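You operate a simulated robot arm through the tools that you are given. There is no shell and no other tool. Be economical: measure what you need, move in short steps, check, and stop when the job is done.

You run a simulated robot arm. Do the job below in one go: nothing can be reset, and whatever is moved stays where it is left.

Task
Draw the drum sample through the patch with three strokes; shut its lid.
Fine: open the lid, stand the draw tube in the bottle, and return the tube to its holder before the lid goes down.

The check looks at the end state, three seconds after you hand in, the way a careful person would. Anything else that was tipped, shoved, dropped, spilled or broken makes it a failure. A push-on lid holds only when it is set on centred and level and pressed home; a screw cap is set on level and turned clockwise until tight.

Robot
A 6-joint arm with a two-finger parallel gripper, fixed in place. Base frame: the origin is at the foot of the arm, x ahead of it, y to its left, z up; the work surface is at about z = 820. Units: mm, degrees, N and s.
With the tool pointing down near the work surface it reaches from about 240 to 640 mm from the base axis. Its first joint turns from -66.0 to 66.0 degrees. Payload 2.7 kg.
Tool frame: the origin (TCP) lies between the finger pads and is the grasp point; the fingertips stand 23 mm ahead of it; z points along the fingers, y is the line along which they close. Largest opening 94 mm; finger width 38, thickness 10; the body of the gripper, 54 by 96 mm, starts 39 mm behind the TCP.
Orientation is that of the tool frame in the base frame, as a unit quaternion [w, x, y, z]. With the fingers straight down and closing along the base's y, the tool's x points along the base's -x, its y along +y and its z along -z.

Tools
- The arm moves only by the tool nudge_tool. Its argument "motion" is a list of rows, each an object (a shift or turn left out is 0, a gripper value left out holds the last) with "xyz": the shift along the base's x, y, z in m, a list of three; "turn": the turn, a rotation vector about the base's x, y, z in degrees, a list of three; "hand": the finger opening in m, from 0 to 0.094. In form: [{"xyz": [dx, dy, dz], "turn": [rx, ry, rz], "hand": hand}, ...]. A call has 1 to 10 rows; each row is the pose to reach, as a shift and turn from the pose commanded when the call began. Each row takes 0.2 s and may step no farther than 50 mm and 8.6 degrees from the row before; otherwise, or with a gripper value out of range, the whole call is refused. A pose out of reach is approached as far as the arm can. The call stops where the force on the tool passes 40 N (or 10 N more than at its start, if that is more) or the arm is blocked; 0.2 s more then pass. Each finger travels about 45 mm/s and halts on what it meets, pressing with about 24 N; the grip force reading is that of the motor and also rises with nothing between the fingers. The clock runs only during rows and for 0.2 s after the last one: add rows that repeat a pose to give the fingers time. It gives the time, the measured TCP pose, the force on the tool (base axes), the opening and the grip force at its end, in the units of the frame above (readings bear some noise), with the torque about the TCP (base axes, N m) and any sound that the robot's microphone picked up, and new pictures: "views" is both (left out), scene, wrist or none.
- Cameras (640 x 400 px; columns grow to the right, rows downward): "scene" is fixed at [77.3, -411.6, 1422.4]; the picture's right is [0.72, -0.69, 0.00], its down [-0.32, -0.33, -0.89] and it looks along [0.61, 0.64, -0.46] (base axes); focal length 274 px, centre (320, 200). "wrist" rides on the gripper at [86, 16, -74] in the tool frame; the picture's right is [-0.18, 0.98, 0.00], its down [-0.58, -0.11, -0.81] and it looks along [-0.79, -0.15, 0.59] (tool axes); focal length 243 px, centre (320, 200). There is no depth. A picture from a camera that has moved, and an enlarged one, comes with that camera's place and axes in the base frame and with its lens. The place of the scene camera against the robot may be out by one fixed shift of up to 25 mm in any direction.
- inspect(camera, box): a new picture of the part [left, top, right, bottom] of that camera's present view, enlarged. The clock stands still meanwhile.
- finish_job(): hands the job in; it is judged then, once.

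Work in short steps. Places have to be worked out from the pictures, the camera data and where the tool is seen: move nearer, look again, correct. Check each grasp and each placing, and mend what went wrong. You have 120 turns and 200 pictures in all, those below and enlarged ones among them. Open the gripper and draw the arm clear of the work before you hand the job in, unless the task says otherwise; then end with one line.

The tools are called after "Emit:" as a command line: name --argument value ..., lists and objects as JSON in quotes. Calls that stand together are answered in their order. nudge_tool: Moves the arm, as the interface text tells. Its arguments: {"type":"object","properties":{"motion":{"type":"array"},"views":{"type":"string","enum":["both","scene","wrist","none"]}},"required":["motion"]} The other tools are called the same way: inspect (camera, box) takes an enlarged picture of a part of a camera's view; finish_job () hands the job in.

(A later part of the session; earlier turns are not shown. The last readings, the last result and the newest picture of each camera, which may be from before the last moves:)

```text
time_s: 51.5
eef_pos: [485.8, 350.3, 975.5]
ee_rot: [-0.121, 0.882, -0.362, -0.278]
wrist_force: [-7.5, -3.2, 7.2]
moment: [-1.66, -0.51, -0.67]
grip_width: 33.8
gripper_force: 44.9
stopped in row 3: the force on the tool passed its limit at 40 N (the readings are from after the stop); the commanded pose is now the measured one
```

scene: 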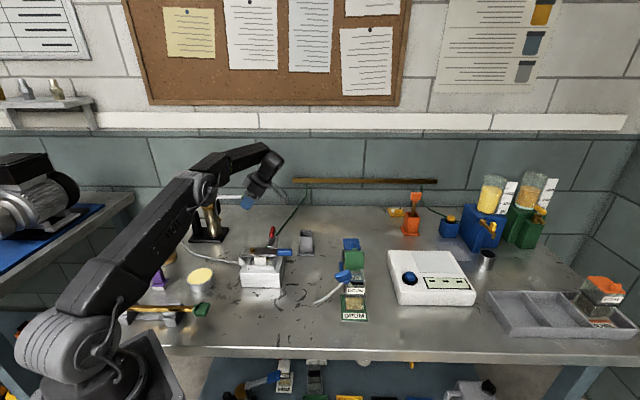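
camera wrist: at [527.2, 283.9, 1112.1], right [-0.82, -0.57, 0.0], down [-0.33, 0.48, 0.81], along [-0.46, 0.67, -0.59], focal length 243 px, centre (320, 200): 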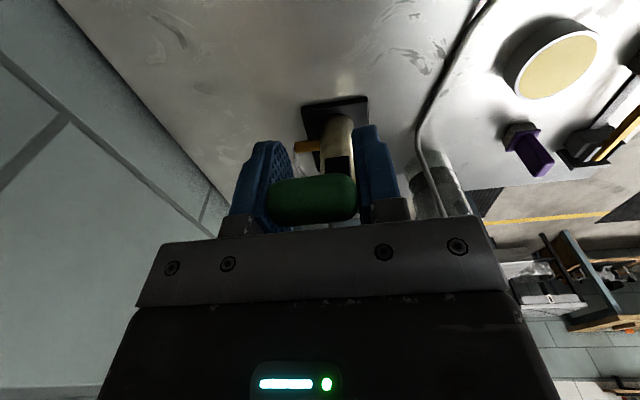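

The lower stop is at about -6° (z stays at 975.5). Now I'll bring the lever back up along the arc, undoing the tilt, to complete stroke one.

Emit:
nudge_tool --motion '[{"xyz": [0.0, 0.0, 0.0061], "turn": [-2.33, -2.33, 0]}, {"xyz": [0.0001, -0.0001, 0.0122], "turn": [-4.66, -4.66, 0]}, {"xyz": [-0.0002, -0.0002, 0.0183], "turn": [-7, -7, 0]}, {"xyz": [-0.0006, 0.0001, 0.0252], "turn": [-9.3, -9.3, 0]}, {"xyz": [-0.0013, 0.0007, 0.0315], "turn": [-11.7, -11.7, 0]}, {"xyz": [-0.0023, 0.0015, 0.0379], "turn": [-14, -14, 0]}, {"xyz": [-0.0034, 0.0026, 0.044], "turn": [-16.3, -16.3, 0]}, {"xyz": [-0.0048, 0.004, 0.0502], "turn": [-18.6, -18.6, 0]}, {"xyz": [-0.0065, 0.0055, 0.0563], "turn": [-21, -21, 0]}, {"xyz": [-0.0083, 0.0073, 0.0622], "turn": [-23.3, -23.3, 0]}]' --views "none"

Emit:
inspect --camera "scene" --box '[130, 150, 270, 300]'

Emit:
inspect --camera "scene" --box '[310, 220, 400, 330]'

```text
time_s: 53.7
eef_pos: [478.4, 356.4, 1034.0]
ee_rot: [-0.014, 0.925, -0.379, -0.016]
wrist_force: [10.5, 3.2, 1.3]
moment: [0.8, 1.2, -0.55]
grip_width: 33.9
gripper_force: 44.8
```

```text
2.67 times, centred on (200, 225) of scene
camera zoom: at [77.7, -411.5, 1422.4], right [0.72, -0.69, 0.0], down [-0.32, -0.33, -0.89], along [0.61, 0.64, -0.46], focal length 729 px, centre (640, 133)
```

zoom: 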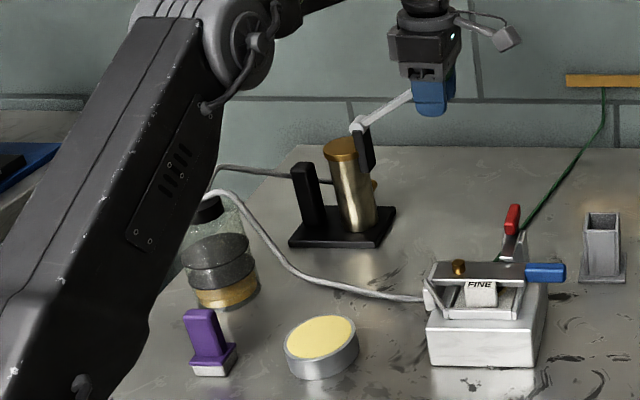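

```text
3.64 times, centred on (355, 275) of scene
camera zoom: at [77.7, -411.5, 1422.4], right [0.72, -0.69, 0.0], down [-0.32, -0.33, -0.89], along [0.61, 0.64, -0.46], focal length 995 px, centre (193, -73)
```

zoom: 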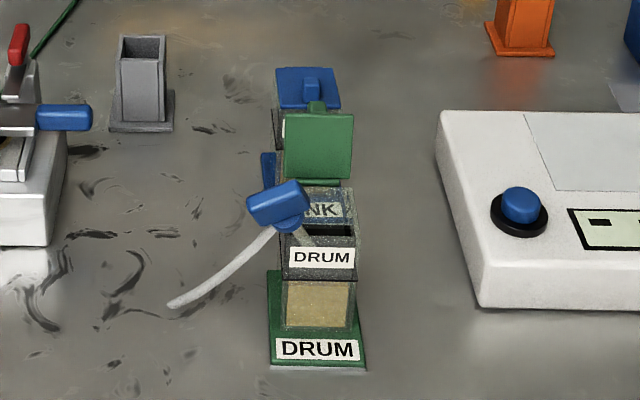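

Stroke one is complete. I'll zoom on the jar to record its level before the next stroke.

Emit:
inspect --camera "scene" --box '[160, 210, 200, 270]'

Emit:
inspect --camera "scene" --box '[335, 260, 375, 320]'

```text
6.67 times, centred on (180, 240) of scene
camera zoom: at [77.7, -411.5, 1422.4], right [0.72, -0.69, 0.0], down [-0.32, -0.33, -0.89], along [0.61, 0.64, -0.46], focal length 1824 px, centre (1253, -67)
```

zoom: 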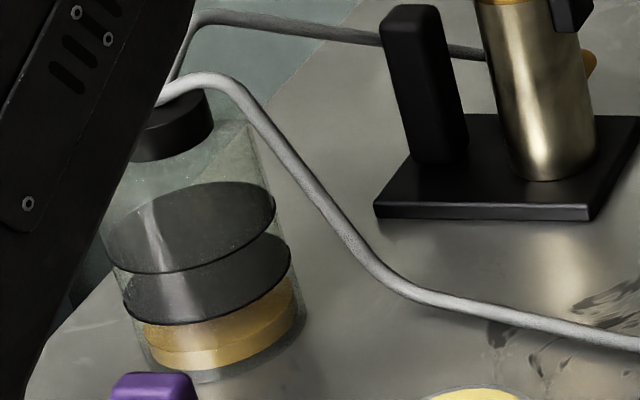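

```text
6.67 times, centred on (355, 290) of scene
camera zoom: at [77.7, -411.5, 1422.4], right [0.72, -0.69, 0.0], down [-0.32, -0.33, -0.89], along [0.61, 0.64, -0.46], focal length 1824 px, centre (87, -400)
```

zoom: 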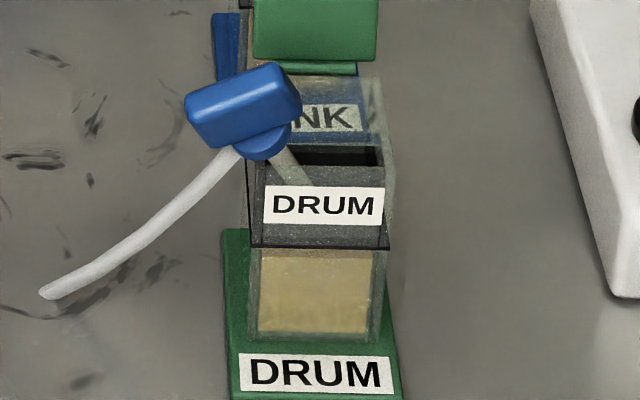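

The jar has two marked rings, with amber below the lower one. I'll nudge the lever fully up to its original height, then start stroke two slowly and check the jar midway.

Emit:
nudge_tool --motion '[{"xyz": [-0.0012, 0.0012, 0.003]}, {"xyz": [-0.002, 0.002, 0.005]}, {"xyz": [-0.002, 0.002, 0.005]}]' --views "none"

Emit:
inspect --camera "scene" --box '[160, 210, 200, 270]'

```text
time_s: 54.3
eef_pos: [478.2, 356.2, 1035.3]
ee_rot: [-0.011, 0.924, -0.381, -0.015]
wrist_force: [12.1, 5.7, -5.7]
moment: [0.45, 0.9, 0.11]
grip_width: 33.5
gripper_force: 45.0
stopped in row 3: the force on the tool passed its limit at 42 N (the readings are from after the stop); the commanded pose is now the measured one
```

```text
6.67 times, centred on (180, 240) of scene
camera zoom: at [77.8, -411.4, 1422.5], right [0.72, -0.69, 0.0], down [-0.32, -0.34, -0.89], along [0.61, 0.64, -0.46], focal length 1824 px, centre (1253, -67)
```

zoom: 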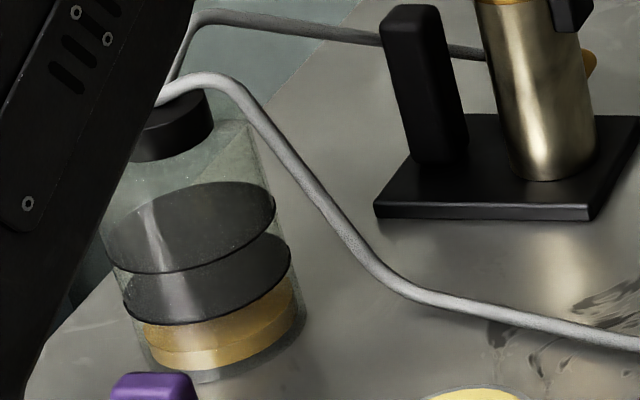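

The upper stop is confirmed, so the full travel is about 24° to -6°. Now the first half of down-stroke two.

Emit:
nudge_tool --motion '[{"xyz": [0.0022, -0.001, -0.0056], "turn": [2.15, 2.15, 0]}, {"xyz": [0.0036, -0.0024, -0.0114], "turn": [4.3, 4.3, 0]}, {"xyz": [0.0049, -0.0037, -0.0173], "turn": [6.45, 6.45, 0]}, {"xyz": [0.0059, -0.0047, -0.0232], "turn": [8.6, 8.6, 0]}, {"xyz": [0.0067, -0.0055, -0.0292], "turn": [10.8, 10.8, 0]}]' --views "none"

Emit:
inspect --camera "scene" --box '[160, 210, 200, 270]'

```text
time_s: 55.5
eef_pos: [484.3, 349.9, 1006.0]
ee_rot: [-0.061, 0.914, -0.376, -0.139]
wrist_force: [3.9, -0.9, 5.7]
moment: [-0.73, 0.5, -0.21]
grip_width: 33.7
gripper_force: 45.1
```

```text
6.67 times, centred on (180, 240) of scene
camera zoom: at [77.3, -411.6, 1422.4], right [0.72, -0.69, 0.0], down [-0.32, -0.33, -0.89], along [0.61, 0.64, -0.46], focal length 1824 px, centre (1253, -67)
```

zoom: 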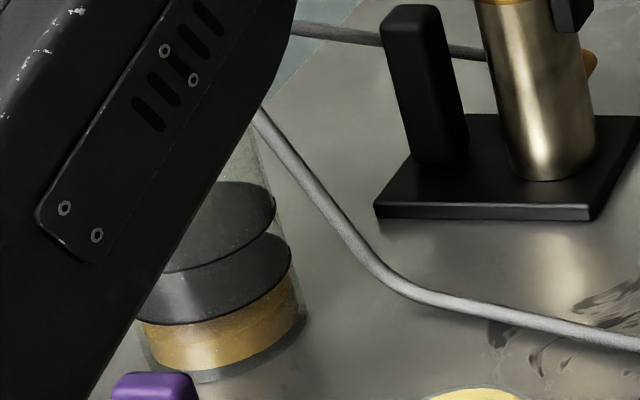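

The level rises with this stroke. I'll continue to the bottom.

Emit:
nudge_tool --motion '[{"xyz": [0.0005, -0.0005, -0.0061], "turn": [2.15, 2.15, 0]}, {"xyz": [0.0008, -0.0008, -0.0122], "turn": [4.3, 4.3, 0]}, {"xyz": [0.001, -0.001, -0.0183], "turn": [6.45, 6.45, 0]}, {"xyz": [0.0008, -0.0008, -0.0244], "turn": [8.6, 8.6, 0]}, {"xyz": [0.0006, -0.0006, -0.0293], "turn": [10.3, 10.3, 0]}]' --views "none"

```text
time_s: 56.7
eef_pos: [486.0, 348.9, 978.6]
ee_rot: [-0.109, 0.889, -0.367, -0.252]
wrist_force: [12.2, -17.2, 13.1]
moment: [0.34, 0.65, 0.57]
grip_width: 33.7
gripper_force: 45.0
```

I'll press the last 3 mm to the stop, then return to the top.

Emit:
nudge_tool --motion '[{"xyz": [0.0, 0.0, -0.003]}, {"xyz": [0.0002, -0.0002, 0.0039], "turn": [-2.45, -2.45, 0]}, {"xyz": [0.0002, -0.0002, 0.0108], "turn": [-4.9, -4.9, 0]}, {"xyz": [0.0, 0.0, 0.0175], "turn": [-7.35, -7.35, 0]}, {"xyz": [-0.0005, 0.0005, 0.0242], "turn": [-9.8, -9.8, 0]}, {"xyz": [-0.0014, 0.0014, 0.0311], "turn": [-12.2, -12.2, 0]}, {"xyz": [-0.0025, 0.0025, 0.0377], "turn": [-14.7, -14.7, 0]}, {"xyz": [-0.0039, 0.0039, 0.0441], "turn": [-17.2, -17.2, 0]}, {"xyz": [-0.0055, 0.0055, 0.0507], "turn": [-19.6, -19.6, 0]}, {"xyz": [-0.0075, 0.0075, 0.0565], "turn": [-22.1, -22.1, 0]}]' --views "none"

Emit:
inspect --camera "scene" --box '[160, 210, 200, 270]'

```text
time_s: 58.9
eef_pos: [477.0, 357.9, 1034.1]
ee_rot: [-0.004, 0.924, -0.381, -0.006]
wrist_force: [17.2, -5.6, 11.1]
moment: [0.49, 1.43, 0.13]
grip_width: 33.9
gripper_force: 44.3
```

```text
6.67 times, centred on (180, 240) of scene
camera zoom: at [77.7, -411.9, 1422.3], right [0.72, -0.69, 0.0], down [-0.32, -0.33, -0.89], along [0.61, 0.64, -0.46], focal length 1824 px, centre (1253, -67)
```

zoom: 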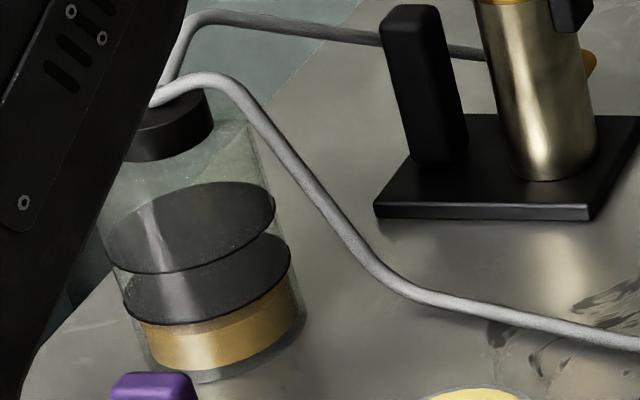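

Two strokes are done and the level has risen again. Now down-stroke three.

Emit:
nudge_tool --motion '[{"xyz": [0.0022, -0.002, -0.0044], "turn": [2.2, 2.2, 0]}, {"xyz": [0.0038, -0.0036, -0.0102], "turn": [4.4, 4.4, 0]}, {"xyz": [0.0053, -0.005, -0.0161], "turn": [6.6, 6.6, 0]}, {"xyz": [0.0065, -0.0062, -0.022], "turn": [8.8, 8.8, 0]}, {"xyz": [0.0075, -0.0071, -0.028], "turn": [11, 11, 0]}, {"xyz": [0.0082, -0.0077, -0.0341], "turn": [13.2, 13.2, 0]}, {"xyz": [0.0087, -0.0081, -0.0402], "turn": [15.4, 15.4, 0]}, {"xyz": [0.009, -0.0084, -0.0463], "turn": [17.6, 17.6, 0]}, {"xyz": [0.009, -0.0084, -0.0524], "turn": [19.8, 19.8, 0]}, {"xyz": [0.009, -0.0084, -0.0575], "turn": [22, 22, 0]}]' --views "none"

```text
time_s: 61.1
eef_pos: [484.7, 350.4, 977.8]
ee_rot: [-0.109, 0.89, -0.366, -0.251]
wrist_force: [-11.8, 4.2, -4.4]
moment: [-1.32, -0.91, -1.17]
grip_width: 34.1
gripper_force: 44.9
```

Near the bottom stop. I'll press the last few millimetres and return to the top.

Emit:
nudge_tool --motion '[{"xyz": [0.0, 0.0, -0.0035]}, {"xyz": [0.0002, -0.0002, 0.0045], "turn": [-2.45, -2.45, 0]}, {"xyz": [0.0002, -0.0002, 0.0115], "turn": [-4.9, -4.9, 0]}, {"xyz": [0.0, 0.0, 0.0182], "turn": [-7.35, -7.35, 0]}, {"xyz": [-0.0004, 0.0004, 0.025], "turn": [-9.8, -9.8, 0]}, {"xyz": [-0.0012, 0.0012, 0.0318], "turn": [-12.2, -12.2, 0]}, {"xyz": [-0.0022, 0.0022, 0.0384], "turn": [-14.7, -14.7, 0]}, {"xyz": [-0.0034, 0.0034, 0.0448], "turn": [-17.2, -17.2, 0]}, {"xyz": [-0.005, 0.005, 0.0514], "turn": [-19.6, -19.6, 0]}, {"xyz": [-0.0068, 0.0068, 0.057], "turn": [-22.1, -22.1, 0]}]' --views "none"

Emit:
inspect --camera "scene" --box '[160, 210, 200, 270]'

Emit:
inspect --camera "scene" --box '[335, 260, 375, 320]'

```text
time_s: 63.3
eef_pos: [477.8, 357.8, 1033.8]
ee_rot: [-0.005, 0.925, -0.381, -0.004]
wrist_force: [-19.8, -2.7, 5.8]
moment: [1.34, 0.17, -0.96]
grip_width: 33.6
gripper_force: 44.8
```

```text
6.67 times, centred on (180, 240) of scene
camera zoom: at [76.6, -411.8, 1422.4], right [0.72, -0.69, 0.0], down [-0.32, -0.33, -0.89], along [0.61, 0.64, -0.46], focal length 1824 px, centre (1253, -67)
```

zoom: 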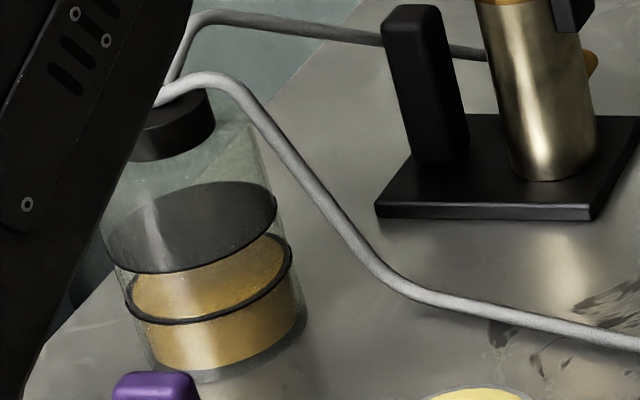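

```text
6.67 times, centred on (355, 290) of scene
camera zoom: at [76.6, -411.8, 1422.4], right [0.72, -0.69, 0.0], down [-0.32, -0.33, -0.89], along [0.61, 0.64, -0.46], focal length 1824 px, centre (87, -400)
```

zoom: 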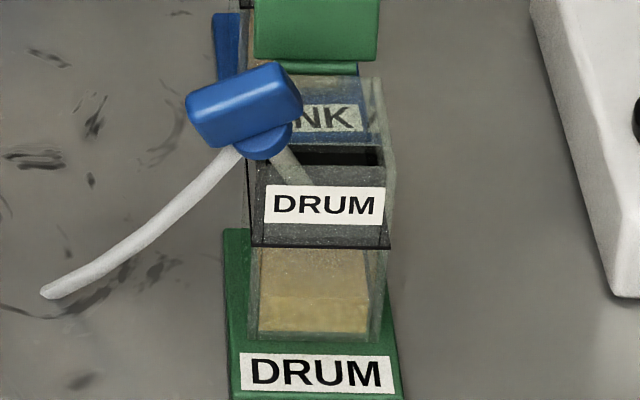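

Three strokes are done: the jar filled to its ring and the bottle level dropped. I'll release the lever and rise.

Emit:
nudge_tool --motion '[{"xyz": [0, 0, 0.0], "hand": 0.05}, {"xyz": [0, 0, 0.0], "hand": 0.064}, {"xyz": [0, 0, 0.0], "hand": 0.064}, {"xyz": [0, 0, 0.04], "hand": 0.064}, {"xyz": [0, 0, 0.08], "hand": 0.064}, {"xyz": [0, 0, 0.12], "hand": 0.064}]' --views "both"

Emit:
inspect --camera "scene" --box '[140, 160, 280, 280]'

```text
time_s: 64.7
eef_pos: [468.5, 349.4, 1147.4]
ee_rot: [-0.004, 0.925, -0.381, -0.004]
wrist_force: [-0.7, -0.7, 0.1]
moment: [-0.03, 0.01, 0.01]
grip_width: 64.1
gripper_force: 0.1
out of reach, approached as far as the arm can: row 6
camera wrist: at [519.2, 277.2, 1220.2], right [-0.82, -0.57, 0.0], down [-0.33, 0.48, 0.81], along [-0.46, 0.67, -0.58], focal length 243 px, centre (320, 200)
```

scene: 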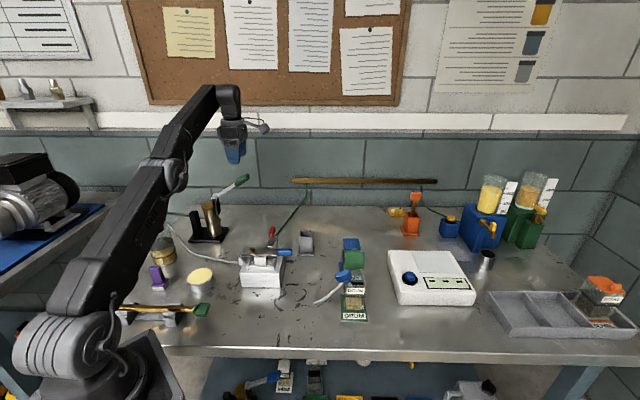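
wrist: 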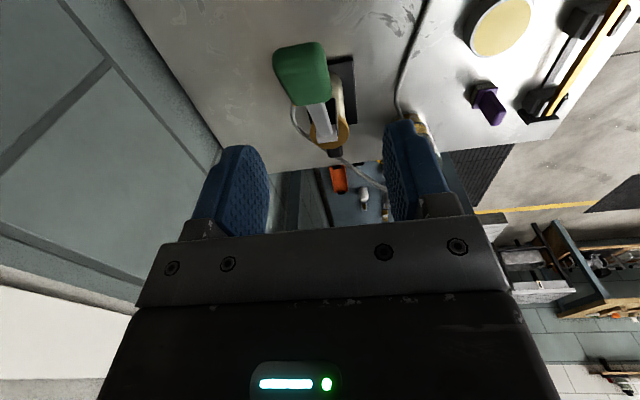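

```text
3.33 times, centred on (210, 220) of scene
camera zoom: at [77.3, -411.6, 1422.4], right [0.72, -0.69, 0.0], down [-0.32, -0.33, -0.89], along [0.61, 0.64, -0.46], focal length 912 px, centre (687, 133)
```

zoom: 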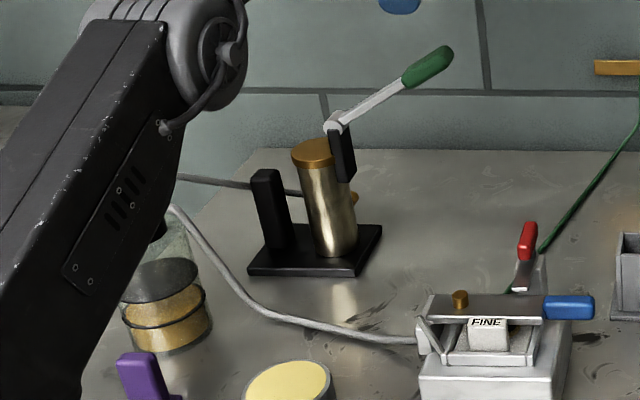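

The lever is back up and stable. Now I'll return to the tube; yaw 135 lets the fingers close on the head's short axis, in whose plane it leans. Moving over the bottle.

Emit:
nudge_tool --motion '[{"xyz": [0.0, -0.045, 0.0]}, {"xyz": [0.0, -0.09, 0.0]}, {"xyz": [0.0, -0.135, 0.0]}, {"xyz": [0.0, -0.18, 0.0]}, {"xyz": [0.0, -0.225, 0.0]}, {"xyz": [0.0, -0.27, 0.0]}, {"xyz": [0.0, -0.315, -0.01]}, {"xyz": [0.0, -0.36, -0.02]}, {"xyz": [0.0, -0.405, -0.035]}, {"xyz": [0.005, -0.44, -0.05]}]' --views "both"

Emit:
inspect --camera "wrist" --box '[240, 40, 400, 190]'

```text
time_s: 66.9
eef_pos: [477.6, -92.4, 1096.9]
ee_rot: [-0.005, 0.925, -0.38, -0.002]
wrist_force: [-0.2, 0.1, -0.3]
moment: [-0.02, 0.01, 0.03]
grip_width: 63.9
gripper_force: 0.1
camera wrist: at [527.8, -164.8, 1169.8], right [-0.82, -0.57, -0.01], down [-0.34, 0.48, 0.81], along [-0.46, 0.67, -0.58], focal length 243 px, centre (320, 200)
```

scene: 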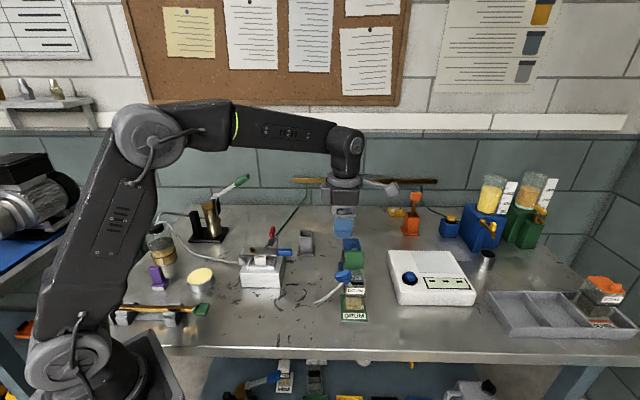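
wrist: 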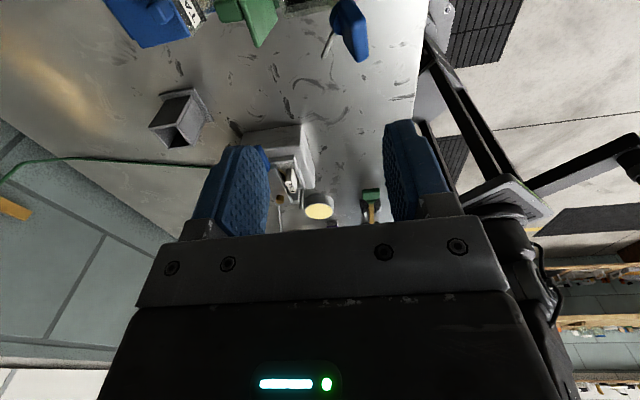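

```text
2.67 times, centred on (320, 115) of wrist
camera zoom: at [527.8, -164.8, 1169.8], right [-0.82, -0.57, -0.01], down [-0.34, 0.48, 0.81], along [-0.46, 0.67, -0.58], focal length 647 px, centre (320, 427)
```

zoom: 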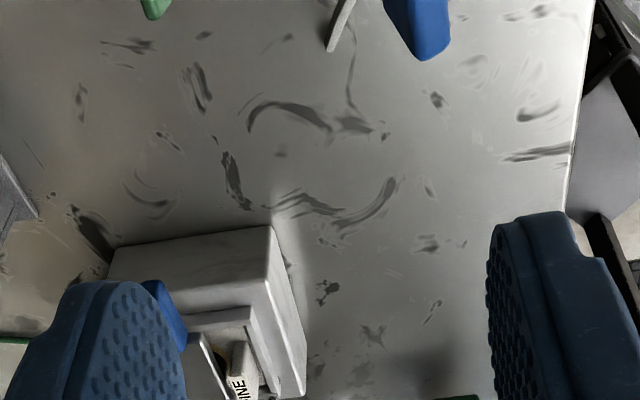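

The head is at about (462,-111,943). I'll reposition for a clear view of its lean.

Emit:
nudge_tool --motion '[{"xyz": [0.006, -0.024, -0.01]}, {"xyz": [0.012, -0.047, -0.02]}, {"xyz": [0.012, -0.047, -0.02]}]' --views "none"

Emit:
inspect --camera "wrist" --box '[220, 0, 420, 150]'

Emit:
inspect --camera "scene" --box '[325, 240, 385, 320]'

```text
time_s: 67.7
eef_pos: [490.3, -137.9, 1078.6]
ee_rot: [-0.005, 0.925, -0.38, -0.002]
wrist_force: [-0.6, 0.1, -1.2]
moment: [0.01, 0.0, 0.02]
grip_width: 64.2
gripper_force: 0.1
```

```text
2.67 times, centred on (320, 75) of wrist
camera zoom: at [540.2, -210.9, 1150.5], right [-0.82, -0.57, 0.0], down [-0.33, 0.48, 0.81], along [-0.46, 0.67, -0.58], focal length 647 px, centre (320, 533)
```

zoom: 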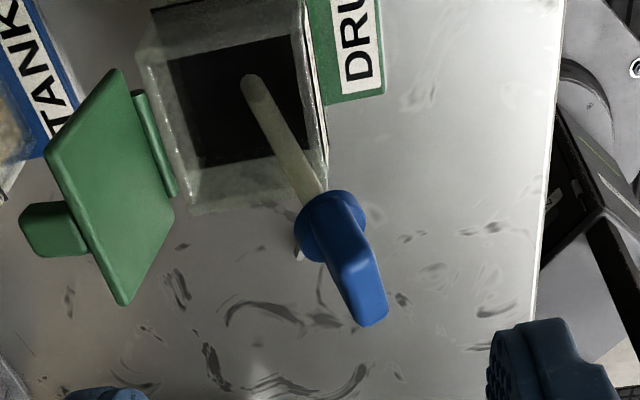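

```text
5.00 times, centred on (355, 280) of scene
camera zoom: at [77.3, -411.6, 1422.4], right [0.72, -0.69, 0.0], down [-0.32, -0.33, -0.89], along [0.61, 0.64, -0.46], focal length 1368 px, centre (145, -200)
```

zoom: 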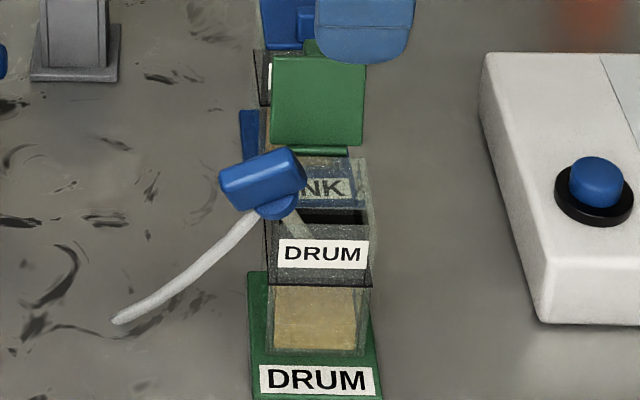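

I've triangulated the head block centre at (461,-114,953). The tube leans about 25° toward -x, with the tip in the liquid. I'll tilt the tool to match, with the fingers along the tube axis, and stop 60 mm short along that axis.

Emit:
nudge_tool --motion '[{"xyz": [-0.02, 0.008, -0.015], "turn": [0.3, -7, 0]}, {"xyz": [-0.038, 0.016, -0.03], "turn": [0.6, -14, 0]}, {"xyz": [-0.052, 0.021, -0.048], "turn": [0.9, -21, 0]}, {"xyz": [-0.058, 0.023, -0.0625], "turn": [1, -25, 0]}, {"xyz": [-0.058, 0.023, -0.0625], "turn": [1, -25, 0], "hand": 0.056}]' --views "wrist"

Emit:
inspect --camera "wrist" --box '[220, 50, 420, 200]'

```text
time_s: 68.9
eef_pos: [431.0, -115.9, 1014.6]
ee_rot: [-0.095, 0.903, -0.371, 0.194]
wrist_force: [-0.2, -0.2, 0.1]
moment: [0.0, 0.02, -0.02]
grip_width: 55.9
gripper_force: 0.0
camera wrist: at [445.5, -190.3, 1100.6], right [-0.74, -0.57, -0.36], down [-0.65, 0.46, 0.6], along [-0.17, 0.68, -0.71], focal length 243 px, centre (320, 200)
```

wrist: 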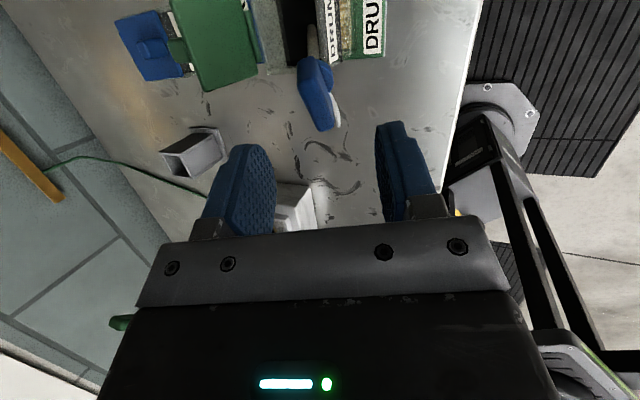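

```text
2.67 times, centred on (320, 125) of wrist
camera zoom: at [445.5, -190.3, 1100.6], right [-0.74, -0.57, -0.36], down [-0.65, 0.46, 0.6], along [-0.17, 0.68, -0.71], focal length 647 px, centre (320, 400)
```

zoom: 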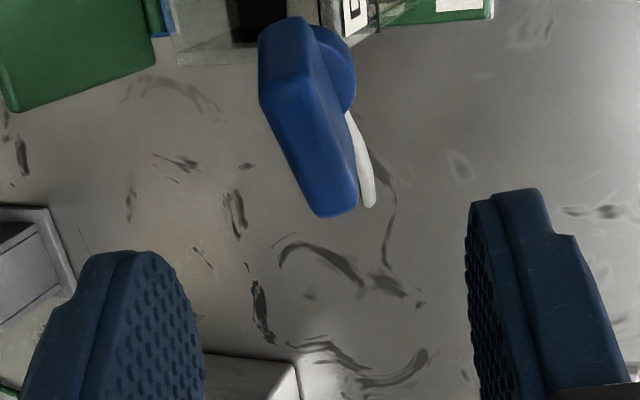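

Emit:
inspect --camera "wrist" --box '[270, 0, 390, 140]'

Emit:
inspect --camera "scene" --box '[335, 255, 375, 295]'

```text
2.86 times, centred on (330, 70) of wrist
camera zoom: at [445.5, -190.3, 1100.6], right [-0.74, -0.57, -0.36], down [-0.65, 0.46, 0.6], along [-0.17, 0.68, -0.71], focal length 693 px, centre (291, 571)
```

zoom: 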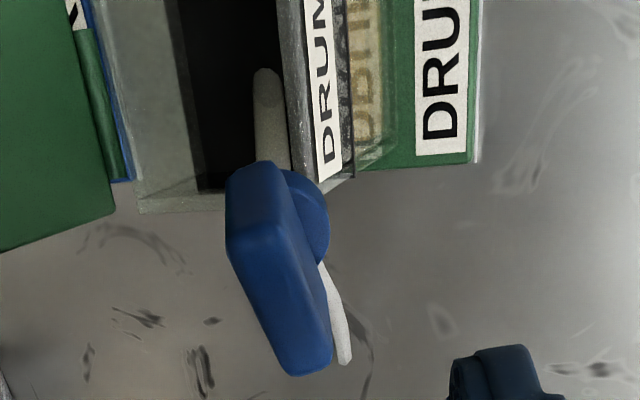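

```text
10.00 times, centred on (355, 275) of scene
camera zoom: at [77.3, -411.6, 1422.4], right [0.72, -0.69, 0.0], down [-0.32, -0.33, -0.89], along [0.61, 0.64, -0.46], focal length 2735 px, centre (-30, -550)
```

zoom: 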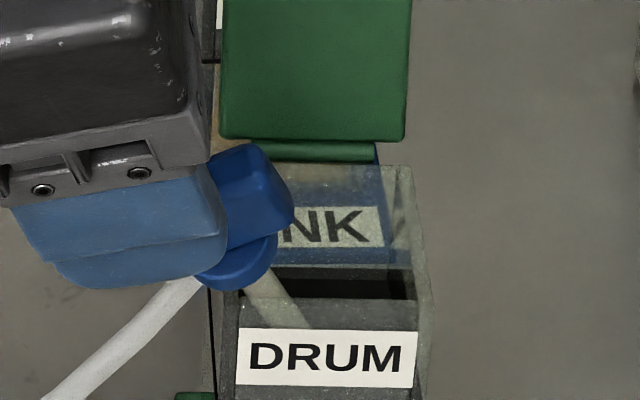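

In this sharper view the tube line matches the tool axis, and only a small offset remains (about 3.5 mm along the block and 1.7 mm across). I'll correct that and advance along the tube axis.

Emit:
nudge_tool --motion '[{"xyz": [0.0034, -0.0013, 0.0013]}, {"xyz": [0.0118, -0.0009, -0.017]}, {"xyz": [0.0202, -0.0005, -0.035]}, {"xyz": [0.0286, -0.0001, -0.053]}, {"xyz": [0.0286, -0.0001, -0.053]}]' --views "wrist"

Emit:
inspect --camera "wrist" --box '[220, 80, 420, 230]'

```text
time_s: 70.1
eef_pos: [459.5, -115.8, 962.3]
ee_rot: [-0.096, 0.904, -0.37, 0.193]
wrist_force: [0.1, -0.4, 0.3]
moment: [0.03, 0.02, -0.01]
grip_width: 56.0
gripper_force: 0.1
camera wrist: at [474.4, -190.0, 1047.6], right [-0.74, -0.57, -0.36], down [-0.65, 0.46, 0.6], along [-0.17, 0.68, -0.71], focal length 243 px, centre (320, 200)
```

wrist: 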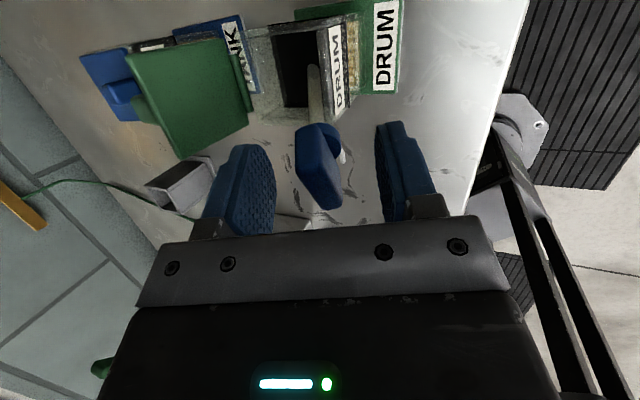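

```text
2.67 times, centred on (320, 155) of wrist
camera zoom: at [474.4, -190.0, 1047.6], right [-0.74, -0.57, -0.36], down [-0.65, 0.46, 0.6], along [-0.17, 0.68, -0.71], focal length 647 px, centre (320, 320)
```

zoom: 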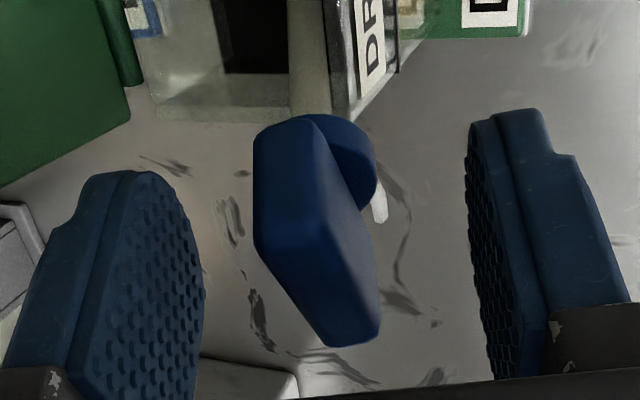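

The block is centred and aligned between the fingers. Closing.

Emit:
nudge_tool --motion '[{"xyz": [0, 0, 0], "hand": 0.03}, {"xyz": [0, 0, 0], "hand": 0.005}, {"xyz": [0, 0, 0], "hand": 0.005}, {"xyz": [0, 0, 0], "hand": 0.005}, {"xyz": [0, 0, 0], "hand": 0.005}]' --views "wrist"

Emit:
inspect --camera "scene" --box '[310, 230, 400, 320]'

```text
time_s: 71.3
eef_pos: [460.0, -115.8, 963.0]
ee_rot: [-0.095, 0.904, -0.37, 0.194]
wrist_force: [-0.7, 3.4, 4.7]
moment: [0.44, -0.2, 0.27]
grip_width: 12.8
gripper_force: 23.9
camera wrist: at [474.3, -189.9, 1048.3], right [-0.74, -0.57, -0.36], down [-0.65, 0.46, 0.6], along [-0.17, 0.68, -0.71], focal length 243 px, centre (320, 200)
```

wrist: 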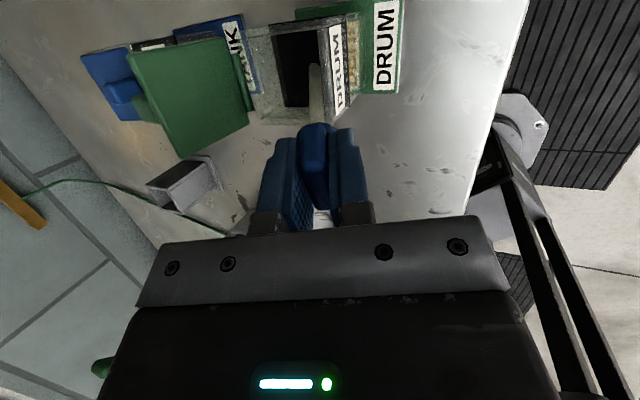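

```text
4.44 times, centred on (355, 275) of scene
camera zoom: at [77.3, -411.5, 1422.5], right [0.72, -0.69, 0.0], down [-0.32, -0.33, -0.89], along [0.61, 0.64, -0.46], focal length 1216 px, centre (164, -133)
```

zoom: 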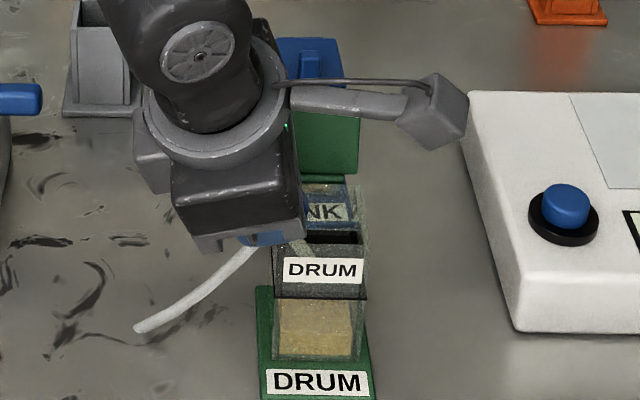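

The head is held (12.8 mm). I'll draw the tube out along its own axis and then turn it upright.

Emit:
nudge_tool --motion '[{"xyz": [-0.0084, -0.0004, 0.0181]}, {"xyz": [-0.0168, -0.0008, 0.0362]}, {"xyz": [-0.0252, -0.0012, 0.0544]}, {"xyz": [-0.0336, -0.0016, 0.0725]}, {"xyz": [-0.042, -0.002, 0.0906]}, {"xyz": [-0.05, -0.002, 0.11]}, {"xyz": [-0.05, -0.002, 0.13], "turn": [-0.3, 8, 0]}, {"xyz": [-0.05, -0.002, 0.14], "turn": [-0.6, 16, 0]}, {"xyz": [-0.05, -0.002, 0.145], "turn": [-1, 24, 0]}, {"xyz": [-0.05, -0.002, 0.145], "turn": [-1, 25, 0]}]' --views "both"

Emit:
inspect --camera "scene" --box '[270, 150, 400, 320]'

```text
time_s: 73.5
eef_pos: [409.8, -117.6, 1108.9]
ee_rot: [-0.004, 0.925, -0.38, -0.004]
wrist_force: [-0.4, 0.6, 0.2]
moment: [0.03, -0.04, -0.03]
grip_width: 12.2
gripper_force: 24.4
camera wrist: at [459.5, -190.7, 1180.6], right [-0.82, -0.57, 0.0], down [-0.33, 0.48, 0.81], along [-0.46, 0.67, -0.58], focal length 243 px, centre (320, 200)
```

scene: 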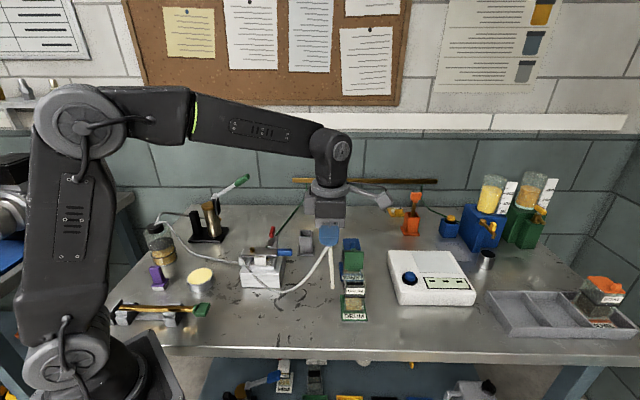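
wrist: 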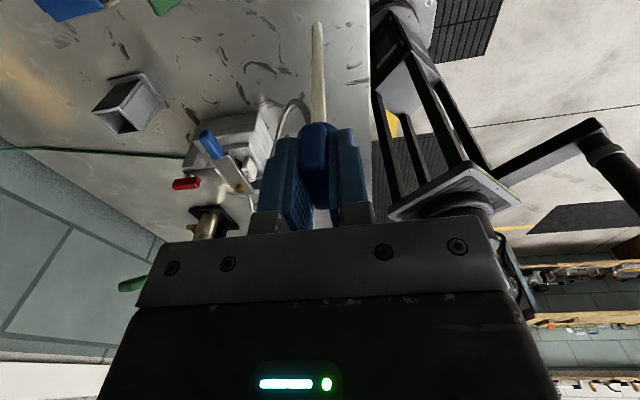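

```text
2.35 times, centred on (335, 235) of scene
camera zoom: at [77.3, -411.6, 1422.4], right [0.72, -0.69, 0.0], down [-0.32, -0.33, -0.89], along [0.61, 0.64, -0.46], focal length 644 px, centre (285, 118)
```

zoom: 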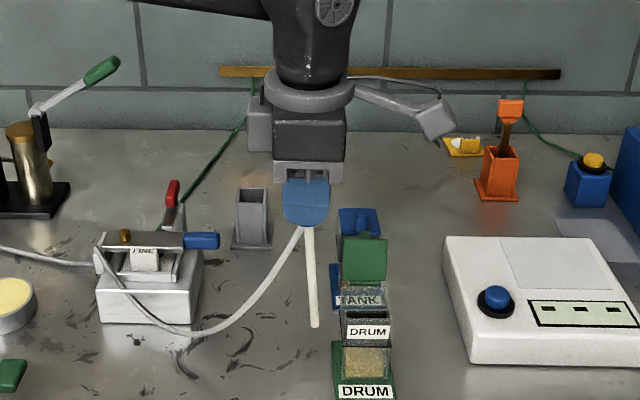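

The tube is held and nearly vertical, with its bottom about 4.5° toward +w. I'll correct that tilt and carry it toward the holder, keeping clear of the lid and patch box.

Emit:
nudge_tool --motion '[{"xyz": [0, 0.045, 0], "turn": [1.1, 1.1, 0]}, {"xyz": [0, 0.09, 0], "turn": [2.2, 2.2, 0]}, {"xyz": [0.005, 0.135, 0], "turn": [3.2, 3.2, 0]}, {"xyz": [0.02, 0.175, 0], "turn": [3.2, 3.2, 0]}, {"xyz": [0.05, 0.205, 0], "turn": [3.2, 3.2, 0]}, {"xyz": [0.085, 0.23, 0], "turn": [3.2, 3.2, 0]}, {"xyz": [0.115, 0.25, 0], "turn": [3.2, 3.2, 0]}, {"xyz": [0.14, 0.265, 0], "turn": [3.2, 3.2, 0]}, {"xyz": [0.152, 0.27, 0], "turn": [3.2, 3.2, 0]}, {"xyz": [0.152, 0.27, 0], "turn": [3.2, 3.2, 0]}]' --views "wrist"

Emit:
inspect --camera "wrist" --box '[240, 0, 400, 150]'

Emit:
inspect --camera "scene" --box '[250, 150, 370, 270]'

```text
time_s: 75.7
eef_pos: [560.0, 153.9, 1106.8]
ee_rot: [-0.02, 0.923, -0.381, -0.04]
wrist_force: [0.0, -0.3, -1.9]
moment: [0.02, 0.05, 0.03]
grip_width: 12.3
gripper_force: 23.6
camera wrist: at [613.5, 76.6, 1172.5], right [-0.82, -0.57, 0.01], down [-0.29, 0.43, 0.86], along [-0.49, 0.7, -0.52], focal length 243 px, centre (320, 200)
```

wrist: 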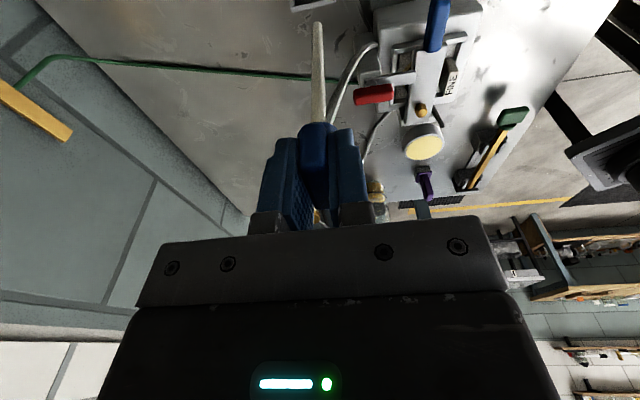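

```text
2.67 times, centred on (320, 75) of wrist
camera zoom: at [613.5, 76.6, 1172.5], right [-0.82, -0.57, 0.01], down [-0.29, 0.43, 0.86], along [-0.49, 0.7, -0.52], focal length 647 px, centre (320, 533)
```

zoom: 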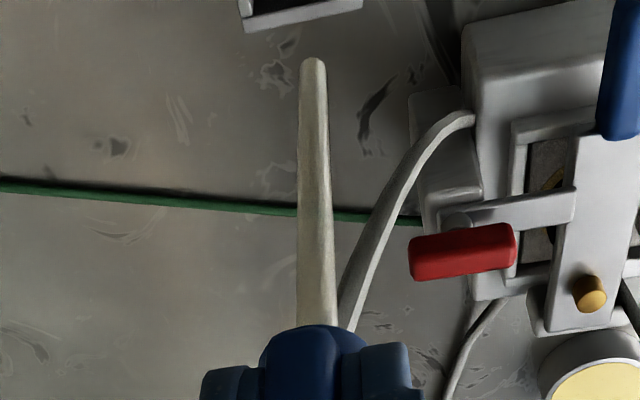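

```text
3.33 times, centred on (310, 210) of scene
camera zoom: at [77.4, -411.6, 1422.4], right [0.72, -0.69, 0.0], down [-0.32, -0.33, -0.89], along [0.61, 0.64, -0.46], focal length 912 px, centre (353, 167)
```

zoom: 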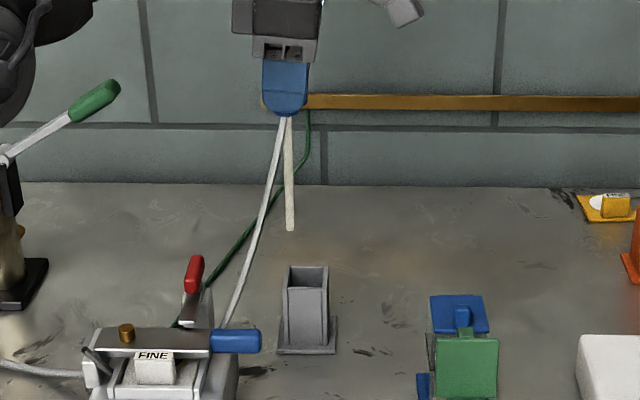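

The tube is vertical and aligned laterally, but needs about 12 mm toward +w to be over the holder (comparing with the lift-out picture). I'll shift and lower part way.

Emit:
nudge_tool --motion '[{"xyz": [0.0087, -0.0087, 0]}, {"xyz": [0.0087, -0.0087, -0.025]}, {"xyz": [0.0087, -0.0087, -0.045]}, {"xyz": [0.0087, -0.0087, -0.045]}]' --views "none"

Emit:
inspect --camera "wrist" --box '[240, 0, 400, 150]'

Emit:
inspect --camera "scene" --box '[280, 200, 340, 260]'

```text
time_s: 76.7
eef_pos: [571.5, 143.6, 1062.9]
ee_rot: [-0.02, 0.924, -0.38, -0.039]
wrist_force: [0.5, 0.3, -0.4]
moment: [-0.03, 0.04, 0.02]
grip_width: 12.4
gripper_force: 23.7
```

```text
2.67 times, centred on (320, 75) of wrist
camera zoom: at [624.4, 66.7, 1128.8], right [-0.82, -0.57, 0.01], down [-0.29, 0.43, 0.86], along [-0.49, 0.7, -0.52], focal length 647 px, centre (320, 533)
```

zoom: 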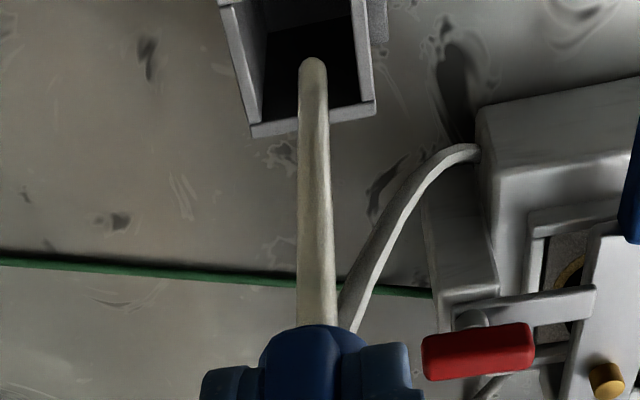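

```text
6.67 times, centred on (310, 230) of scene
camera zoom: at [77.3, -411.6, 1422.4], right [0.72, -0.69, 0.0], down [-0.32, -0.33, -0.89], along [0.61, 0.64, -0.46], focal length 1824 px, centre (387, 0)
```

zoom: 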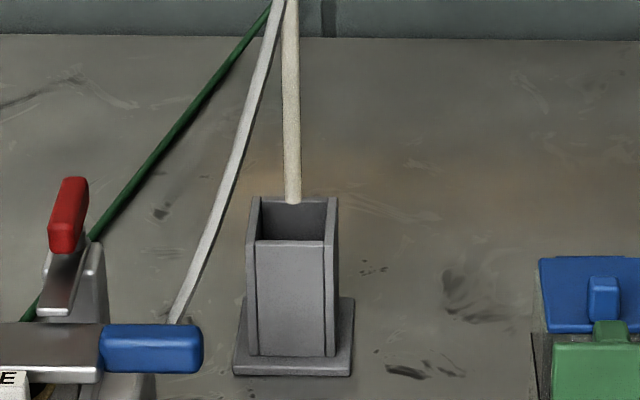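

The tip is over the opening laterally; the wrist view suggests a 2–3 mm shift toward +d. I'll apply that and lower slowly.

Emit:
nudge_tool --motion '[{"xyz": [0.0018, 0.0018, 0]}, {"xyz": [0.0018, 0.0018, -0.008]}, {"xyz": [0.0018, 0.0018, -0.016]}, {"xyz": [0.0018, 0.0018, -0.024]}]' --views "none"

Emit:
inspect --camera "wrist" --box '[240, 0, 400, 150]'

Emit:
inspect --camera "scene" --box '[280, 200, 340, 260]'

```text
time_s: 77.7
eef_pos: [571.6, 146.1, 1038.5]
ee_rot: [-0.02, 0.924, -0.38, -0.04]
wrist_force: [0.1, 0.9, 0.0]
moment: [0.04, -0.01, -0.03]
grip_width: 12.6
gripper_force: 23.7
```

```text
2.67 times, centred on (320, 75) of wrist
camera zoom: at [625.0, 69.0, 1104.2], right [-0.82, -0.57, 0.01], down [-0.29, 0.43, 0.86], along [-0.49, 0.7, -0.52], focal length 647 px, centre (320, 533)
```

zoom: 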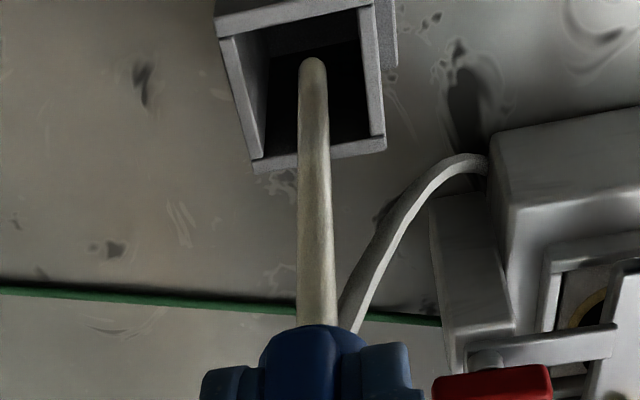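

```text
6.67 times, centred on (310, 230) of scene
camera zoom: at [77.3, -411.6, 1422.4], right [0.72, -0.69, 0.0], down [-0.32, -0.33, -0.89], along [0.61, 0.64, -0.46], focal length 1824 px, centre (387, 0)
```

zoom: 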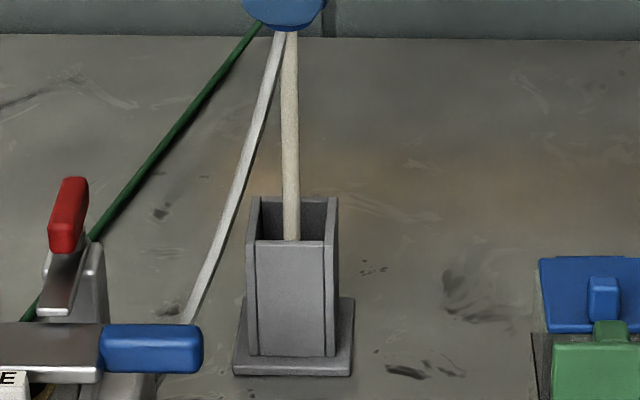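

The tip is inside the holder. I'll continue down.

Emit:
nudge_tool --motion '[{"xyz": [0, 0, -0.012]}, {"xyz": [0, 0, -0.024]}, {"xyz": [0, 0, -0.036]}, {"xyz": [0, 0, -0.045]}]' --views "none"

Emit:
inspect --camera "wrist" --box '[240, 0, 400, 150]'

```text
time_s: 78.7
eef_pos: [569.7, 146.7, 994.5]
ee_rot: [-0.019, 0.924, -0.38, -0.04]
wrist_force: [0.0, 0.4, -1.2]
moment: [-0.01, 0.04, -0.06]
grip_width: 12.2
gripper_force: 24.7
```

```text
2.67 times, centred on (320, 75) of wrist
camera zoom: at [623.8, 69.7, 1060.4], right [-0.82, -0.57, 0.01], down [-0.29, 0.43, 0.86], along [-0.49, 0.7, -0.52], focal length 647 px, centre (320, 533)
```

zoom: 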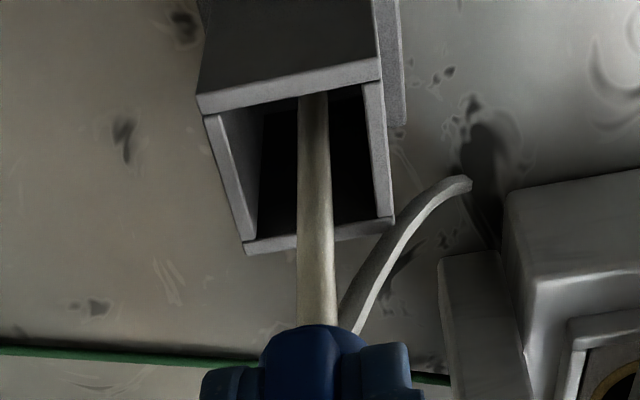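

Emit:
nudge_tool --motion '[{"xyz": [0, 0, -0.004]}, {"xyz": [0, 0, -0.008]}, {"xyz": [0, 0, -0.012]}]' --views "none"

```text
time_s: 79.5
eef_pos: [571.0, 147.2, 981.6]
ee_rot: [-0.02, 0.924, -0.38, -0.04]
wrist_force: [0.1, 0.2, -0.1]
moment: [0.03, -0.04, 0.0]
grip_width: 12.2
gripper_force: 24.0
```

Emit:
nudge_tool --motion '[{"xyz": [0, 0, -0.003]}, {"xyz": [0, 0, -0.006]}, {"xyz": [0, 0, -0.009]}]' --views "none"

Emit:
inspect --camera "scene" --box '[270, 180, 350, 260]'

```text
time_s: 80.3
eef_pos: [571.7, 144.6, 975.1]
ee_rot: [-0.021, 0.924, -0.38, -0.038]
wrist_force: [-0.2, -1.1, 19.4]
moment: [-0.13, -0.05, -0.03]
grip_width: 12.4
gripper_force: 23.4
```

```text
5.00 times, centred on (310, 220) of scene
camera zoom: at [77.0, -411.7, 1422.4], right [0.72, -0.69, 0.0], down [-0.32, -0.33, -0.89], along [0.61, 0.64, -0.46], focal length 1368 px, centre (370, 100)
```

zoom: 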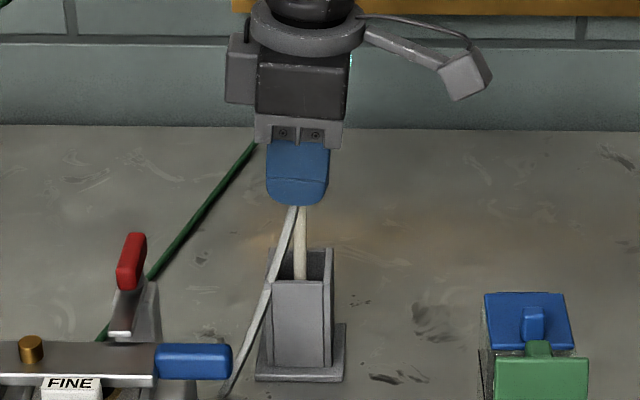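

The tube has reached the holder floor (19 N). I'll ease up 1 mm, release, and rise clear.

Emit:
nudge_tool --motion '[{"xyz": [0, 0, 0.002]}, {"xyz": [0, 0, 0.002], "hand": 0.02}, {"xyz": [0, 0, 0.002], "hand": 0.04}, {"xyz": [0, 0, 0.002], "hand": 0.05}, {"xyz": [0, 0, 0.002], "hand": 0.05}]' --views "wrist"

Emit:
inspect --camera "scene" --box '[270, 180, 350, 260]'

```text
time_s: 81.5
eef_pos: [571.9, 146.3, 975.7]
ee_rot: [-0.02, 0.924, -0.38, -0.04]
wrist_force: [0.2, 0.0, 0.2]
moment: [0.0, 0.0, -0.04]
grip_width: 49.8
gripper_force: 0.0
camera wrist: at [625.1, 68.6, 1041.1], right [-0.82, -0.57, 0.01], down [-0.29, 0.43, 0.86], along [-0.49, 0.7, -0.52], focal length 243 px, centre (320, 200)
```

wrist: 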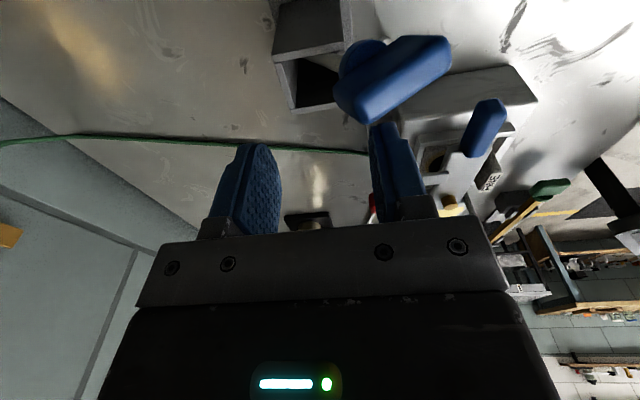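

```text
5.00 times, centred on (310, 220) of scene
camera zoom: at [77.3, -411.6, 1422.4], right [0.72, -0.69, 0.0], down [-0.32, -0.33, -0.89], along [0.61, 0.64, -0.46], focal length 1368 px, centre (370, 100)
```

zoom: 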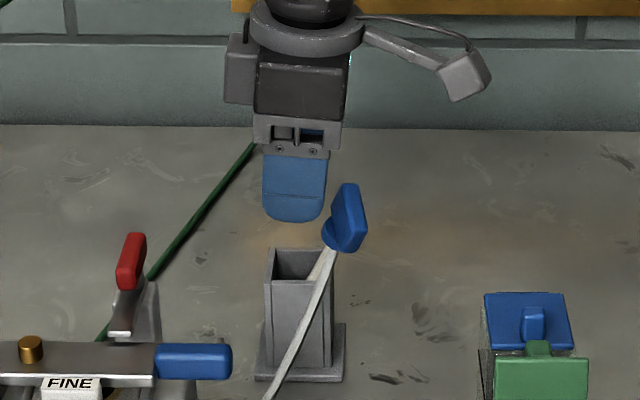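

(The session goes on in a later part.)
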